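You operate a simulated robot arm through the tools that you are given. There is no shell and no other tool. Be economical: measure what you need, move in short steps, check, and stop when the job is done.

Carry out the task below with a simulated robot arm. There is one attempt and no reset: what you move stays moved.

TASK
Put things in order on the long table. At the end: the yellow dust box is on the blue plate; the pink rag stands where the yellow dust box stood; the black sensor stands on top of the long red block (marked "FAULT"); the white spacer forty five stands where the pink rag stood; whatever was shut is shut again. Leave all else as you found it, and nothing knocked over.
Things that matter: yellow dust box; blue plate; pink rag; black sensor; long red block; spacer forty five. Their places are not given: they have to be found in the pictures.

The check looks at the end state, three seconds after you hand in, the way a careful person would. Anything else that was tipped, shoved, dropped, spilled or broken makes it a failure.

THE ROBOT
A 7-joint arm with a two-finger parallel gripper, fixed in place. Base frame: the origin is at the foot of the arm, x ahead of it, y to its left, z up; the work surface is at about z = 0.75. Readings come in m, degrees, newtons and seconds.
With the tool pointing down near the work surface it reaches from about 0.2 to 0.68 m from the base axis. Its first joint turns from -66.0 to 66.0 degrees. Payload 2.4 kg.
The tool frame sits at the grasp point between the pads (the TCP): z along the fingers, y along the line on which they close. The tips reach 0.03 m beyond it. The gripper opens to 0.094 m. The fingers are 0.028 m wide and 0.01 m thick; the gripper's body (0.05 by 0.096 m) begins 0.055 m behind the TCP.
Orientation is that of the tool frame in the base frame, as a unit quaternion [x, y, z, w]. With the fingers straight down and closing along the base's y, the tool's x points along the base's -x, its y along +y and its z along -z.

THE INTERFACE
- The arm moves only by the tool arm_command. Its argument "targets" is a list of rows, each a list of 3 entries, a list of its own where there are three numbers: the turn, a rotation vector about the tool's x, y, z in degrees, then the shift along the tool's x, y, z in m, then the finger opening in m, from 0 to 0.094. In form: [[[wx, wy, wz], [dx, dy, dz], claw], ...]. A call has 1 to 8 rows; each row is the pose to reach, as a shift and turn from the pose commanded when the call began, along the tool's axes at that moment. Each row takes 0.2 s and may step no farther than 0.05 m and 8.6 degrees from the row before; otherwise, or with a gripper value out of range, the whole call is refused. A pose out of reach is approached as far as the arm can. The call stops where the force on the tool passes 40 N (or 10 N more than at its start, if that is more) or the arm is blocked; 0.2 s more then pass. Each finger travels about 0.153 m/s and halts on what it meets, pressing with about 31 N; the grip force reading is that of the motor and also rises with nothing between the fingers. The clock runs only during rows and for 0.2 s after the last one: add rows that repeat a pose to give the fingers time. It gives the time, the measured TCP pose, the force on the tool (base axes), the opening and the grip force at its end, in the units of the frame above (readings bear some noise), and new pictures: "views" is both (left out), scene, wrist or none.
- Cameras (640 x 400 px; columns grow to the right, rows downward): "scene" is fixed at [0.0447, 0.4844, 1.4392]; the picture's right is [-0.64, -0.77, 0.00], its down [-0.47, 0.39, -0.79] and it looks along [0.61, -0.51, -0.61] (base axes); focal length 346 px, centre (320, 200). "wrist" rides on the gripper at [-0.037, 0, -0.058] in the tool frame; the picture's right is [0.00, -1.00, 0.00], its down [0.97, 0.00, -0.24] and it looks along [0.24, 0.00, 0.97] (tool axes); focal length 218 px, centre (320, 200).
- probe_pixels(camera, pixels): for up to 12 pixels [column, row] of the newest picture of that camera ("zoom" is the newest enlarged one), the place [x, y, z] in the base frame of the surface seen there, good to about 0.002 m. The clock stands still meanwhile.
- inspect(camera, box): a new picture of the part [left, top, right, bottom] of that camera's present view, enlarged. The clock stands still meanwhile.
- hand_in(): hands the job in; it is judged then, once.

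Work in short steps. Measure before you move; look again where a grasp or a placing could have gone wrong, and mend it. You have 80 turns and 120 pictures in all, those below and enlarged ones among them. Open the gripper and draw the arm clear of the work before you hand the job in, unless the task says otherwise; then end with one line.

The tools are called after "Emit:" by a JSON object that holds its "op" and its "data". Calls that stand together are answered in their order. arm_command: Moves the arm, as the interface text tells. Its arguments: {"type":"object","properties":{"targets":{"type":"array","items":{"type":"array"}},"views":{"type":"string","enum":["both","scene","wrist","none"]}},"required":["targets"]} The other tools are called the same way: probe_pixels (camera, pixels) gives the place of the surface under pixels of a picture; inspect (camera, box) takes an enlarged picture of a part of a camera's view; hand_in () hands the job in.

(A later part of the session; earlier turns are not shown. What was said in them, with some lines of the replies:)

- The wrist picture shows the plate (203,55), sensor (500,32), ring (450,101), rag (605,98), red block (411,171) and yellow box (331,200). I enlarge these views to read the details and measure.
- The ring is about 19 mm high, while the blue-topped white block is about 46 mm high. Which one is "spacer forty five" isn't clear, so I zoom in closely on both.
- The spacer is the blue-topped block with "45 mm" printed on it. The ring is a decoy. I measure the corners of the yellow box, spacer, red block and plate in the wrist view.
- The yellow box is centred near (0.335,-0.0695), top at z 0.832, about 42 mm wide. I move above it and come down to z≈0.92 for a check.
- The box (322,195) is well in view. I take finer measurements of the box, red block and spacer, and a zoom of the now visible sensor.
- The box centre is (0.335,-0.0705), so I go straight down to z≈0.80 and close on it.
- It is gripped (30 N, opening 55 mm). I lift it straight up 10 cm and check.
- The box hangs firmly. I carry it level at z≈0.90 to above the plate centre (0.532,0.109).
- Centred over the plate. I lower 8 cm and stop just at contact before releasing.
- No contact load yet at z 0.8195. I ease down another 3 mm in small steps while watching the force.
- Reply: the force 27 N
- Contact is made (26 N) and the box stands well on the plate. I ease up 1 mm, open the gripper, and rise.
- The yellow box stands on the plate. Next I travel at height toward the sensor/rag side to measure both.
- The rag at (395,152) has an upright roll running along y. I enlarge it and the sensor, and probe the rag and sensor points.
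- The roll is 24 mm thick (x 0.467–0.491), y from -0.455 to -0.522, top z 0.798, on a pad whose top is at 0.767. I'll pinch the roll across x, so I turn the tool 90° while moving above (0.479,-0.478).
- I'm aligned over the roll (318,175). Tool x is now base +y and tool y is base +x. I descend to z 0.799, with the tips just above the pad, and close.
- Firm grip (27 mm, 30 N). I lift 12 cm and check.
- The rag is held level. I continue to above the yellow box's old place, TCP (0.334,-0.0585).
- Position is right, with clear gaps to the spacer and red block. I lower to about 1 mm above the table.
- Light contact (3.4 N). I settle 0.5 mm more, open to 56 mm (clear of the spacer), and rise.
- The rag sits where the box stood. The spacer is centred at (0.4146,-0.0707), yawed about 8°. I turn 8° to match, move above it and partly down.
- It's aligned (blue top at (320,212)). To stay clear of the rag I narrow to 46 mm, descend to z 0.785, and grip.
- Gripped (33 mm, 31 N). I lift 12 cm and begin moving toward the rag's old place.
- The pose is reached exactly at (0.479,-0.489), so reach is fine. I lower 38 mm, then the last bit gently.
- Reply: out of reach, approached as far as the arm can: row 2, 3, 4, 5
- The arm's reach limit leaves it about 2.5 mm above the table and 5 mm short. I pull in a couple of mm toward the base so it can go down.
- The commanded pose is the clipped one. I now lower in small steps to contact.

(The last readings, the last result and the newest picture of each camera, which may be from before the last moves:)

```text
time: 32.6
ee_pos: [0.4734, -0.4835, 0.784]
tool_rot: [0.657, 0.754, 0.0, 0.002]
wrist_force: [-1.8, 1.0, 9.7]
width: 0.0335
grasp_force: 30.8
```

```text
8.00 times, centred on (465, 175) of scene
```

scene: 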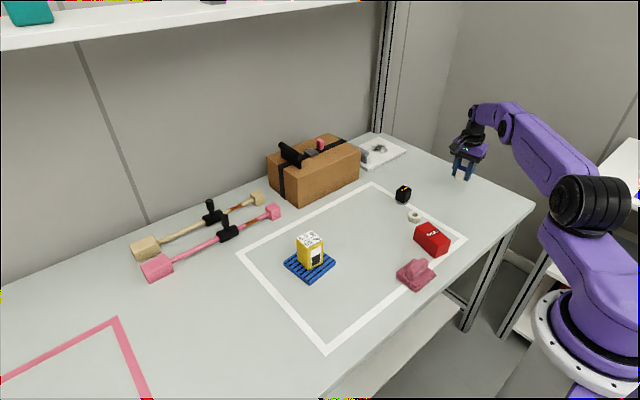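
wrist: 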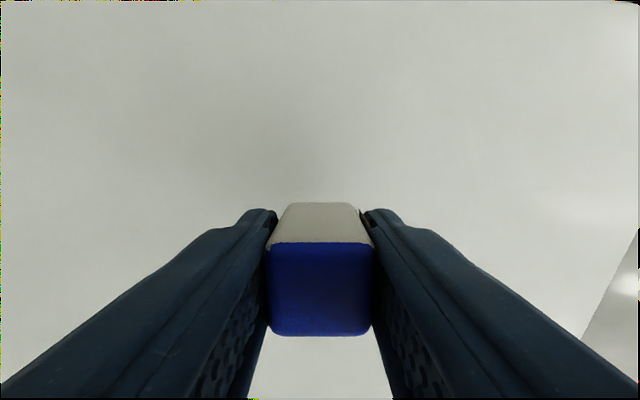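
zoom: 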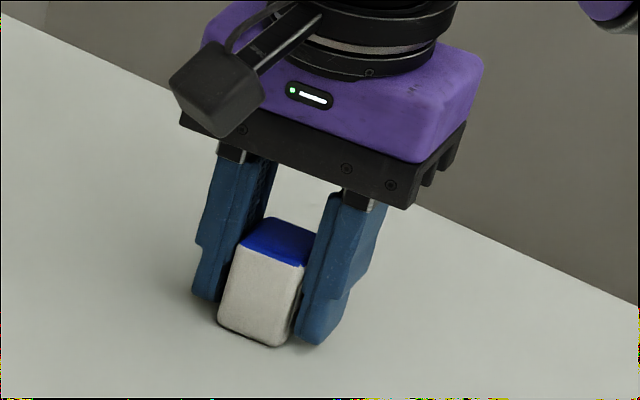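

Contact (9.7 N). I open and rise straight up.

Emit:
{"op": "arm_command", "data": {"targets": [[[0, 0, 0], [0, 0, 0], 0.04], [[0, 0, 0], [0, 0, 0], 0.06], [[0, 0, 0], [0, 0, -0.0005], 0.06], [[0, 0, 0], [0, 0, -0.03], 0.06], [[0, 0, 0], [0, 0, -0.07], 0.06], [[0, 0, 0], [0, 0, -0.11], 0.06], [[0, 0, 0], [0, 0, -0.14], 0.06]]}}

```text
time: 34.2
ee_pos: [0.4737, -0.4821, 0.9235]
tool_rot: [0.657, 0.754, 0.0, 0.0]
wrist_force: [-0.3, 0.3, -0.2]
width: 0.0599
grasp_force: 0.0
```

scene: 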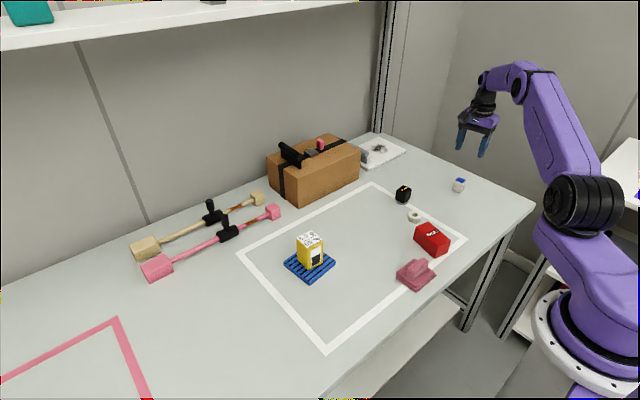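
wrist: 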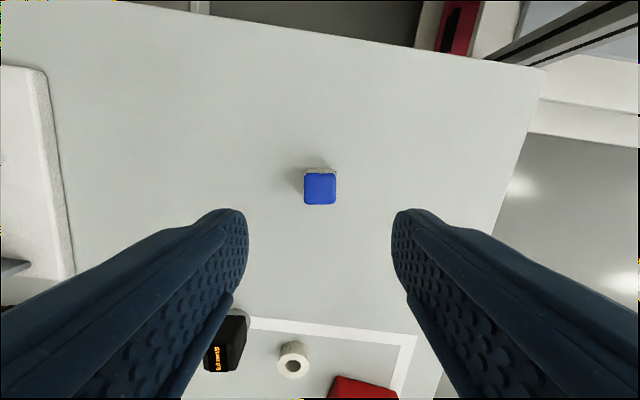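

The spacer stands upright at the rag's place, within about 9 mm. Next I move above the sensor near (0.553,-0.291) for a close look, as my 8° yaw already matches it.

Emit:
{"op": "arm_command", "data": {"targets": [[[0, 0, 0], [0.036, 0.021, 0], 0.07], [[0, 0, 0], [0.072, 0.042, 0], 0.08], [[0, 0, 0], [0.107, 0.063, 0], 0.08], [[0, 0, 0], [0.143, 0.084, 0], 0.08], [[0, 0, 0], [0.179, 0.1055, 0], 0.08], [[0, 0, 0], [0.179, 0.1055, 0], 0.08]]}}

Emit:
{"op": "inspect", "data": {"camera": "wrist", "box": [240, 120, 400, 230]}}

```text
time: 35.6
ee_pos: [0.5534, -0.2899, 0.9243]
tool_rot: [0.657, 0.754, 0.0, 0.0]
wrist_force: [0.3, 0.4, 0.1]
width: 0.0799
grasp_force: 0.1
```

scene: 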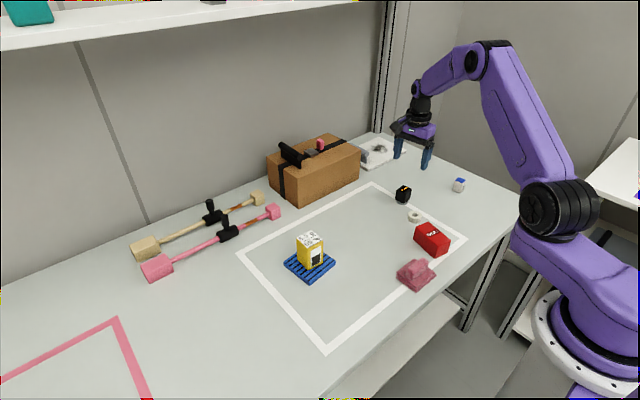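
wrist: 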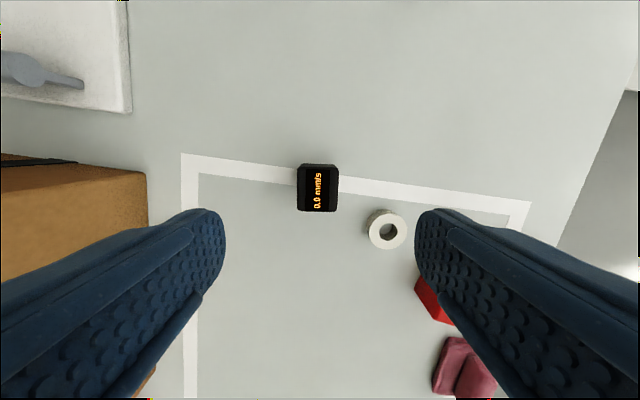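

```text
3.64 times, centred on (320, 175) of wrist
```

zoom: 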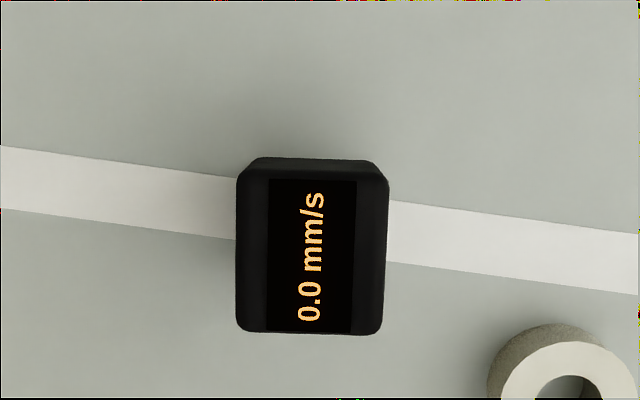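

I probe the sensor's top outline in the zoom and the ring beside it to plan the pinch.

Emit:
{"op": "probe_pixels", "data": {"camera": "zoom", "pixels": [[255, 185], [375, 185], [375, 322], [246, 322], [310, 250], [242, 250], [384, 250], [310, 328], [310, 175], [310, 163], [500, 370], [545, 335]]}}

Emit:
{"op": "inspect", "data": {"camera": "scene", "box": [385, 175, 435, 215]}}

```text
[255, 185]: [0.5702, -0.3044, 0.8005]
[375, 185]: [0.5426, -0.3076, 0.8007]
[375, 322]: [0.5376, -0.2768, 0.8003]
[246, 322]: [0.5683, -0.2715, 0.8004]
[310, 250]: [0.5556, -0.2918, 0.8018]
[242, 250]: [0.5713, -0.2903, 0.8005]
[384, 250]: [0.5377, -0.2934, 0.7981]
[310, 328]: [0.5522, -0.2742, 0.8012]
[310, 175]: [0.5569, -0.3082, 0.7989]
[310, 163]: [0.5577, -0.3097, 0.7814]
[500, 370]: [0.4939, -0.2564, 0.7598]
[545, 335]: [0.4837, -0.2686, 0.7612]
```

```text
10.00 times, centred on (410, 195) of scene
```

zoom: 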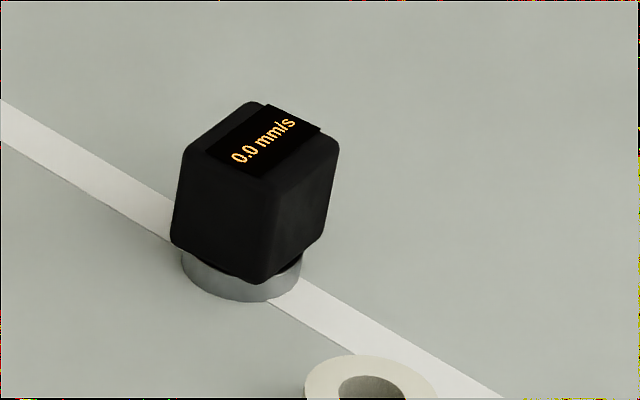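

The sensor is about 35 mm wide, centred at (0.5545,-0.291), top 0.80, on a disc below 0.76. I come down to z 0.795 with a 60 mm opening (clear of the ring) and grip the body.

Emit:
{"op": "arm_command", "data": {"targets": [[[0, 0, 0], [-0.001, 0.001, 0.04], 0.06], [[0, 0, 0], [-0.001, 0.001, 0.08], 0.06], [[0, 0, 0], [-0.001, 0.001, 0.11], 0.06], [[0, 0, 0], [-0.001, 0.001, 0.129], 0.06], [[0, 0, 0], [-0.001, 0.001, 0.129], 0.04], [[0, 0, 0], [-0.001, 0.001, 0.129], 0.02], [[0, 0, 0], [-0.001, 0.001, 0.129], 0.02]]}}

Emit:
{"op": "inspect", "data": {"camera": "scene", "box": [370, 160, 450, 220]}}

```text
time: 37.2
ee_pos: [0.5539, -0.2909, 0.7943]
tool_rot: [0.656, 0.755, -0.001, 0.0]
wrist_force: [0.8, 0.2, -0.1]
width: 0.04
grasp_force: 30.7
```

scene: 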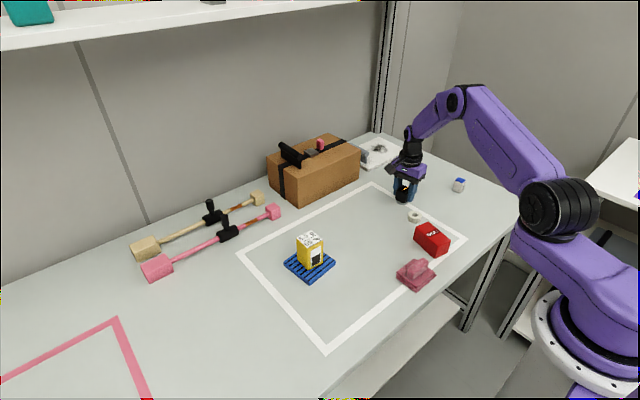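
wrist: 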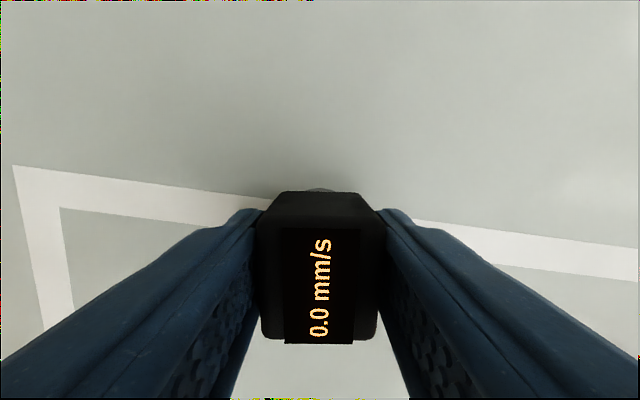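

```text
6.67 times, centred on (410, 190) of scene
```

zoom: 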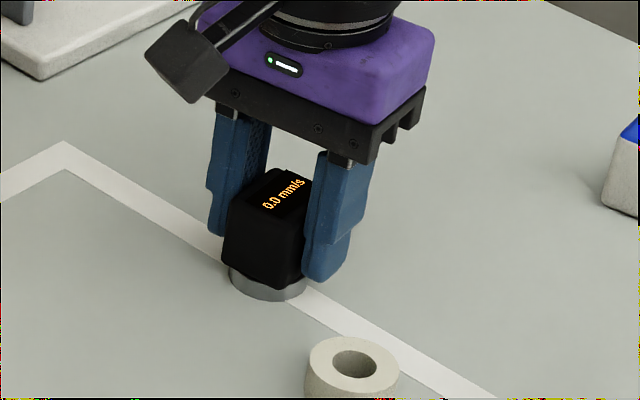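

Gripped (40 mm, 31 N). I lift 12 cm, first slowly, then carry it over the red block centre (0.3755,-0.191), turning 17° to match the block.

Emit:
{"op": "arm_command", "data": {"targets": [[[0, 0, 0], [0, 0, -0.01], 0.02], [[0, 0, 0], [0, 0, -0.04], 0.02], [[0, 0, 0], [0, 0, -0.08], 0.02], [[0, 0, 0], [0, 0, -0.12], 0.02], [[0, 0, 0], [0, 0, -0.12], 0.02]]}}

Emit:
{"op": "arm_command", "data": {"targets": [[[0, 0, 3], [0.0248, -0.0325, 0], 0.02], [[0, 0, 7], [0.0496, -0.065, 0], 0.02], [[0, 0, 10], [0.0743, -0.0976, 0], 0.02], [[0, 0, 14], [0.0991, -0.13, 0], 0.02], [[0, 0, 17], [0.1239, -0.1627, 0], 0.02], [[0, 0, 17], [0.1239, -0.1627, 0], 0.02]]}}

```text
time: 38.4
ee_pos: [0.5538, -0.2915, 0.9143]
tool_rot: [0.657, 0.754, 0.0, 0.0]
wrist_force: [0.1, 0.9, -1.0]
width: 0.0402
grasp_force: 31.3
```

scene: 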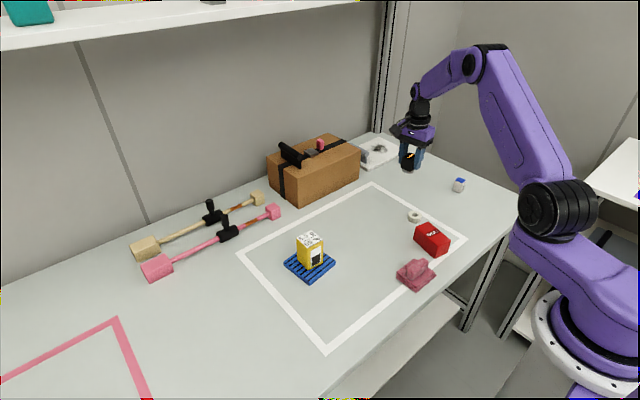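
wrist: 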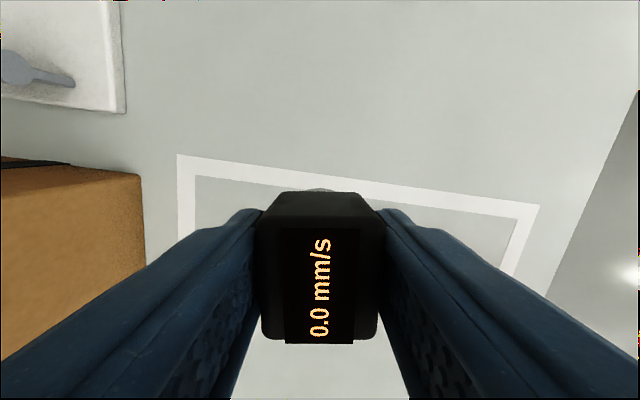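

```text
time: 39.8
ee_pos: [0.3743, -0.1914, 0.9148]
tool_rot: [0.761, 0.649, 0.0, 0.0]
wrist_force: [0.3, 0.7, -1.4]
width: 0.0401
grasp_force: 31.5
```

scene: 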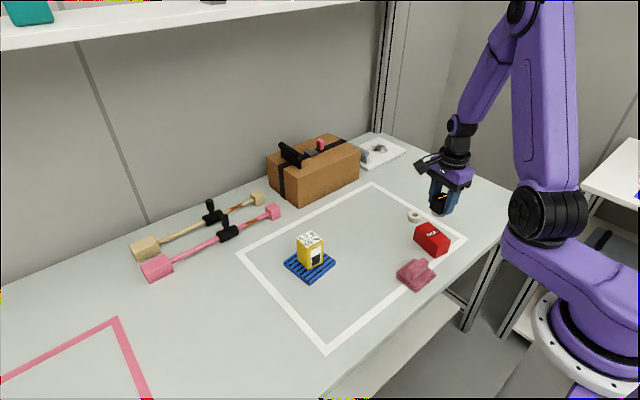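
wrist: 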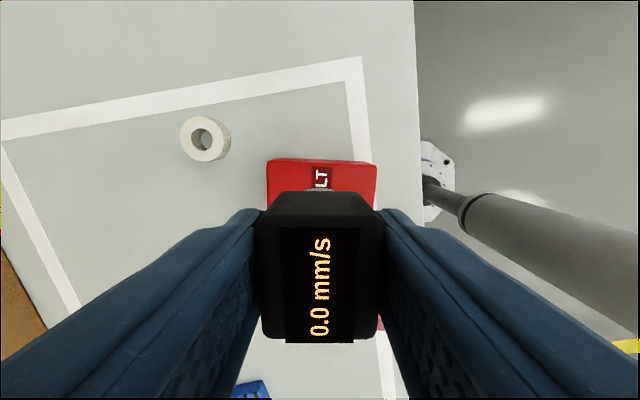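

Now I recheck the red block's top corners before lowering.

Emit:
{"op": "inspect", "data": {"camera": "scene", "box": [395, 180, 475, 270]}}

Emit:
{"op": "probe_pixels", "data": {"camera": "wrist", "pixels": [[270, 167], [373, 168], [270, 190], [372, 190], [322, 178]]}}

Emit:
{"op": "probe_pixels", "data": {"camera": "scene", "pixels": [[416, 228], [431, 223], [448, 240], [434, 246], [432, 233], [431, 257], [440, 200]]}}

```text
4.44 times, centred on (435, 225) of scene
```

zoom: 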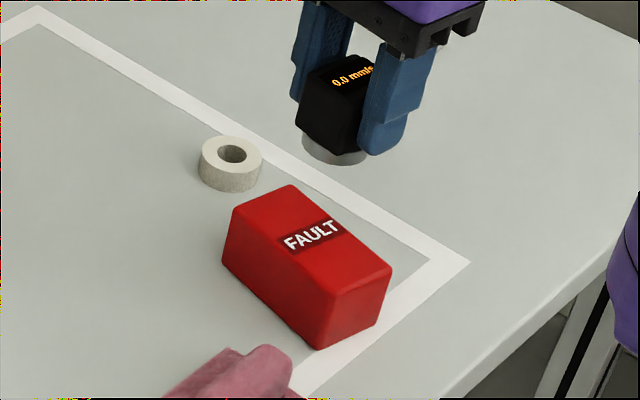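

```text
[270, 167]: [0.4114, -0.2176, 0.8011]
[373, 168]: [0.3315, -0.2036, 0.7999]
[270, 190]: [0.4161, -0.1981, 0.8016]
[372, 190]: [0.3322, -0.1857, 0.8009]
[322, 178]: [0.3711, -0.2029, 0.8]
```

```text
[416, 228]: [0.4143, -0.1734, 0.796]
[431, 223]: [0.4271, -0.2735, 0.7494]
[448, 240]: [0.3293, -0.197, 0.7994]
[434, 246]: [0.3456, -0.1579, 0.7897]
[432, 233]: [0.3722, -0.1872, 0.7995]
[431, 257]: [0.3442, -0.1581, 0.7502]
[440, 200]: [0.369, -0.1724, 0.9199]
```

The block is unmoved with its centre near (0.374,-0.190), right under the sensor. I lower to about 1–2 mm above contact.

Emit:
{"op": "arm_command", "data": {"targets": [[[0, 0, 0], [0, 0, 0.035], 0.02], [[0, 0, 0], [0, 0, 0.058], 0.02], [[0, 0, 0], [0, 0, 0.066], 0.02], [[0, 0, 0], [0, 0, 0.068], 0.02], [[0, 0, 0], [0, 0, 0.068], 0.02]], "views": "none"}}

Emit:
{"op": "inspect", "data": {"camera": "scene", "box": [395, 190, 475, 260]}}

```text
time: 41.0
ee_pos: [0.3759, -0.1914, 0.8469]
tool_rot: [0.76, 0.649, -0.001, -0.001]
wrist_force: [-0.5, 0.1, -1.6]
width: 0.0397
grasp_force: 30.9
```

```text
5.71 times, centred on (435, 225) of scene
```

zoom: 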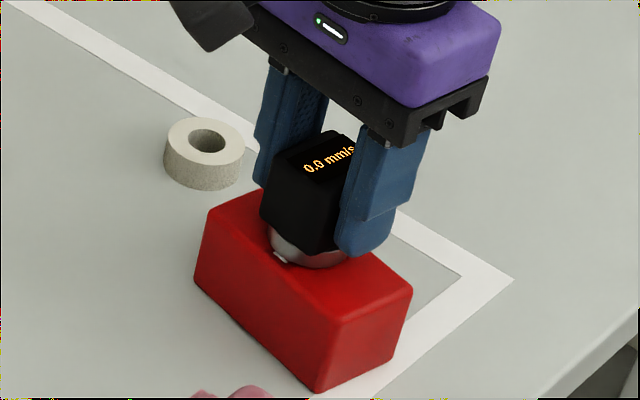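

No contact load yet and it is nicely centred. I ease down in sub-millimetre steps.

Emit:
{"op": "arm_command", "data": {"targets": [[[0, 0, 0], [0, 0, 0.0007], 0.02], [[0, 0, 0], [0, 0, 0.0014], 0.02], [[0, 0, 0], [0, 0, 0.0014], 0.02]], "views": "none"}}

```text
time: 41.8
ee_pos: [0.376, -0.1918, 0.846]
tool_rot: [0.761, 0.649, 0.001, 0.0]
wrist_force: [0.3, 0.4, -1.6]
width: 0.0398
grasp_force: 30.9
```

Emit:
{"op": "arm_command", "data": {"targets": [[[0, 0, 0], [0, 0, 0.0006], 0.02], [[0, 0, 0], [0, 0, 0.0012], 0.02], [[0, 0, 0], [0, 0, 0.0012], 0.02]], "views": "none"}}

```text
time: 42.6
ee_pos: [0.3754, -0.191, 0.8451]
tool_rot: [0.76, 0.65, -0.001, -0.001]
wrist_force: [-1.2, 0.1, 5.8]
width: 0.0399
grasp_force: 30.7
```

Contact (about 7 N change). I open and rise straight up.

Emit:
{"op": "arm_command", "data": {"targets": [[[0, 0, 0], [0, 0, 0], 0.045], [[0, 0, 0], [0, 0, 0], 0.065], [[0, 0, 0], [0, 0, -0.0005], 0.065], [[0, 0, 0], [0, 0, -0.03], 0.065], [[0, 0, 0], [0, 0, -0.07], 0.065], [[0, 0, 0], [0, 0, -0.11], 0.065], [[0, 0, 0], [0, 0, -0.15], 0.065]]}}

Emit:
{"op": "inspect", "data": {"camera": "scene", "box": [370, 150, 490, 300]}}

```text
time: 44.2
ee_pos: [0.3757, -0.191, 0.9944]
tool_rot: [0.76, 0.649, 0.0, 0.0]
wrist_force: [-0.4, -0.7, -1.1]
width: 0.065
grasp_force: 0.0
```

scene: 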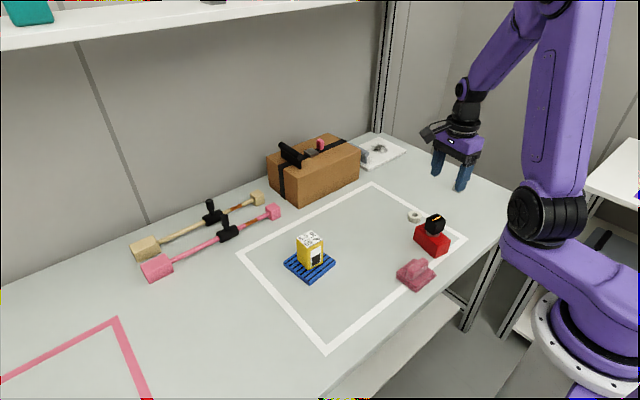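
wrist: 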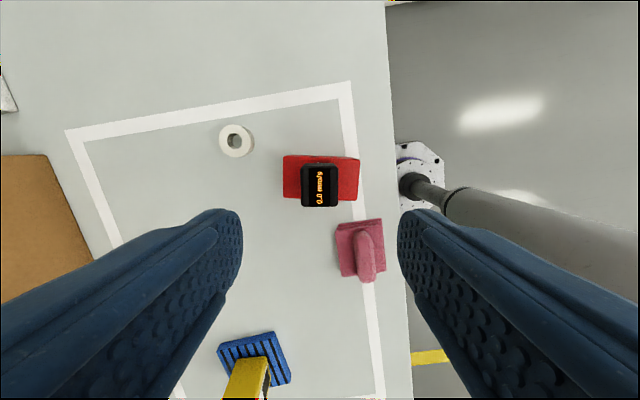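

```text
2.67 times, centred on (430, 225) of scene
```

zoom: 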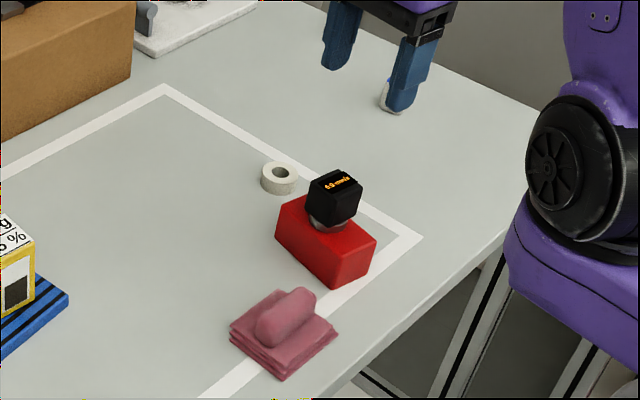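

Everything stands where asked: the sensor on the red block, the rag in the box's place, the spacer in the rag's place and the yellow box on the plate. I opened nothing that would need shutting. I raise the arm further clear.

Emit:
{"op": "arm_command", "data": {"targets": [[[0, 0, 0], [0, 0, -0.03], 0.08], [[0, 0, 0], [0, 0, -0.06], 0.09], [[0, 0, 0], [0, 0, -0.06], 0.09]], "views": "scene"}}

```text
time: 45.0
ee_pos: [0.3754, -0.1913, 1.0541]
tool_rot: [0.761, 0.649, 0.001, 0.0]
wrist_force: [-0.2, 0.0, -0.5]
width: 0.0901
grasp_force: 0.1
```

scene: 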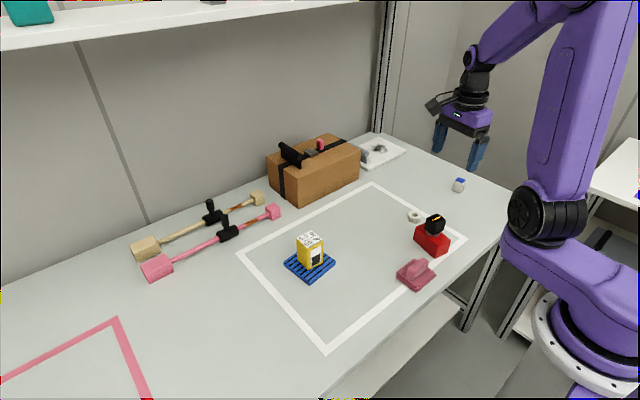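

The arm is clear, the gripper is open, and all the objects stand upright. I hand in.

Emit:
{"op": "hand_in", "data": {}}

```text
The job is handed in.
```

I handed the job in with all four objects in their asked places and upright; the 45 mm spacer is about 9 mm off the rag's old centre because of the arm's reach limit, and I opened nothing that needed shutting.
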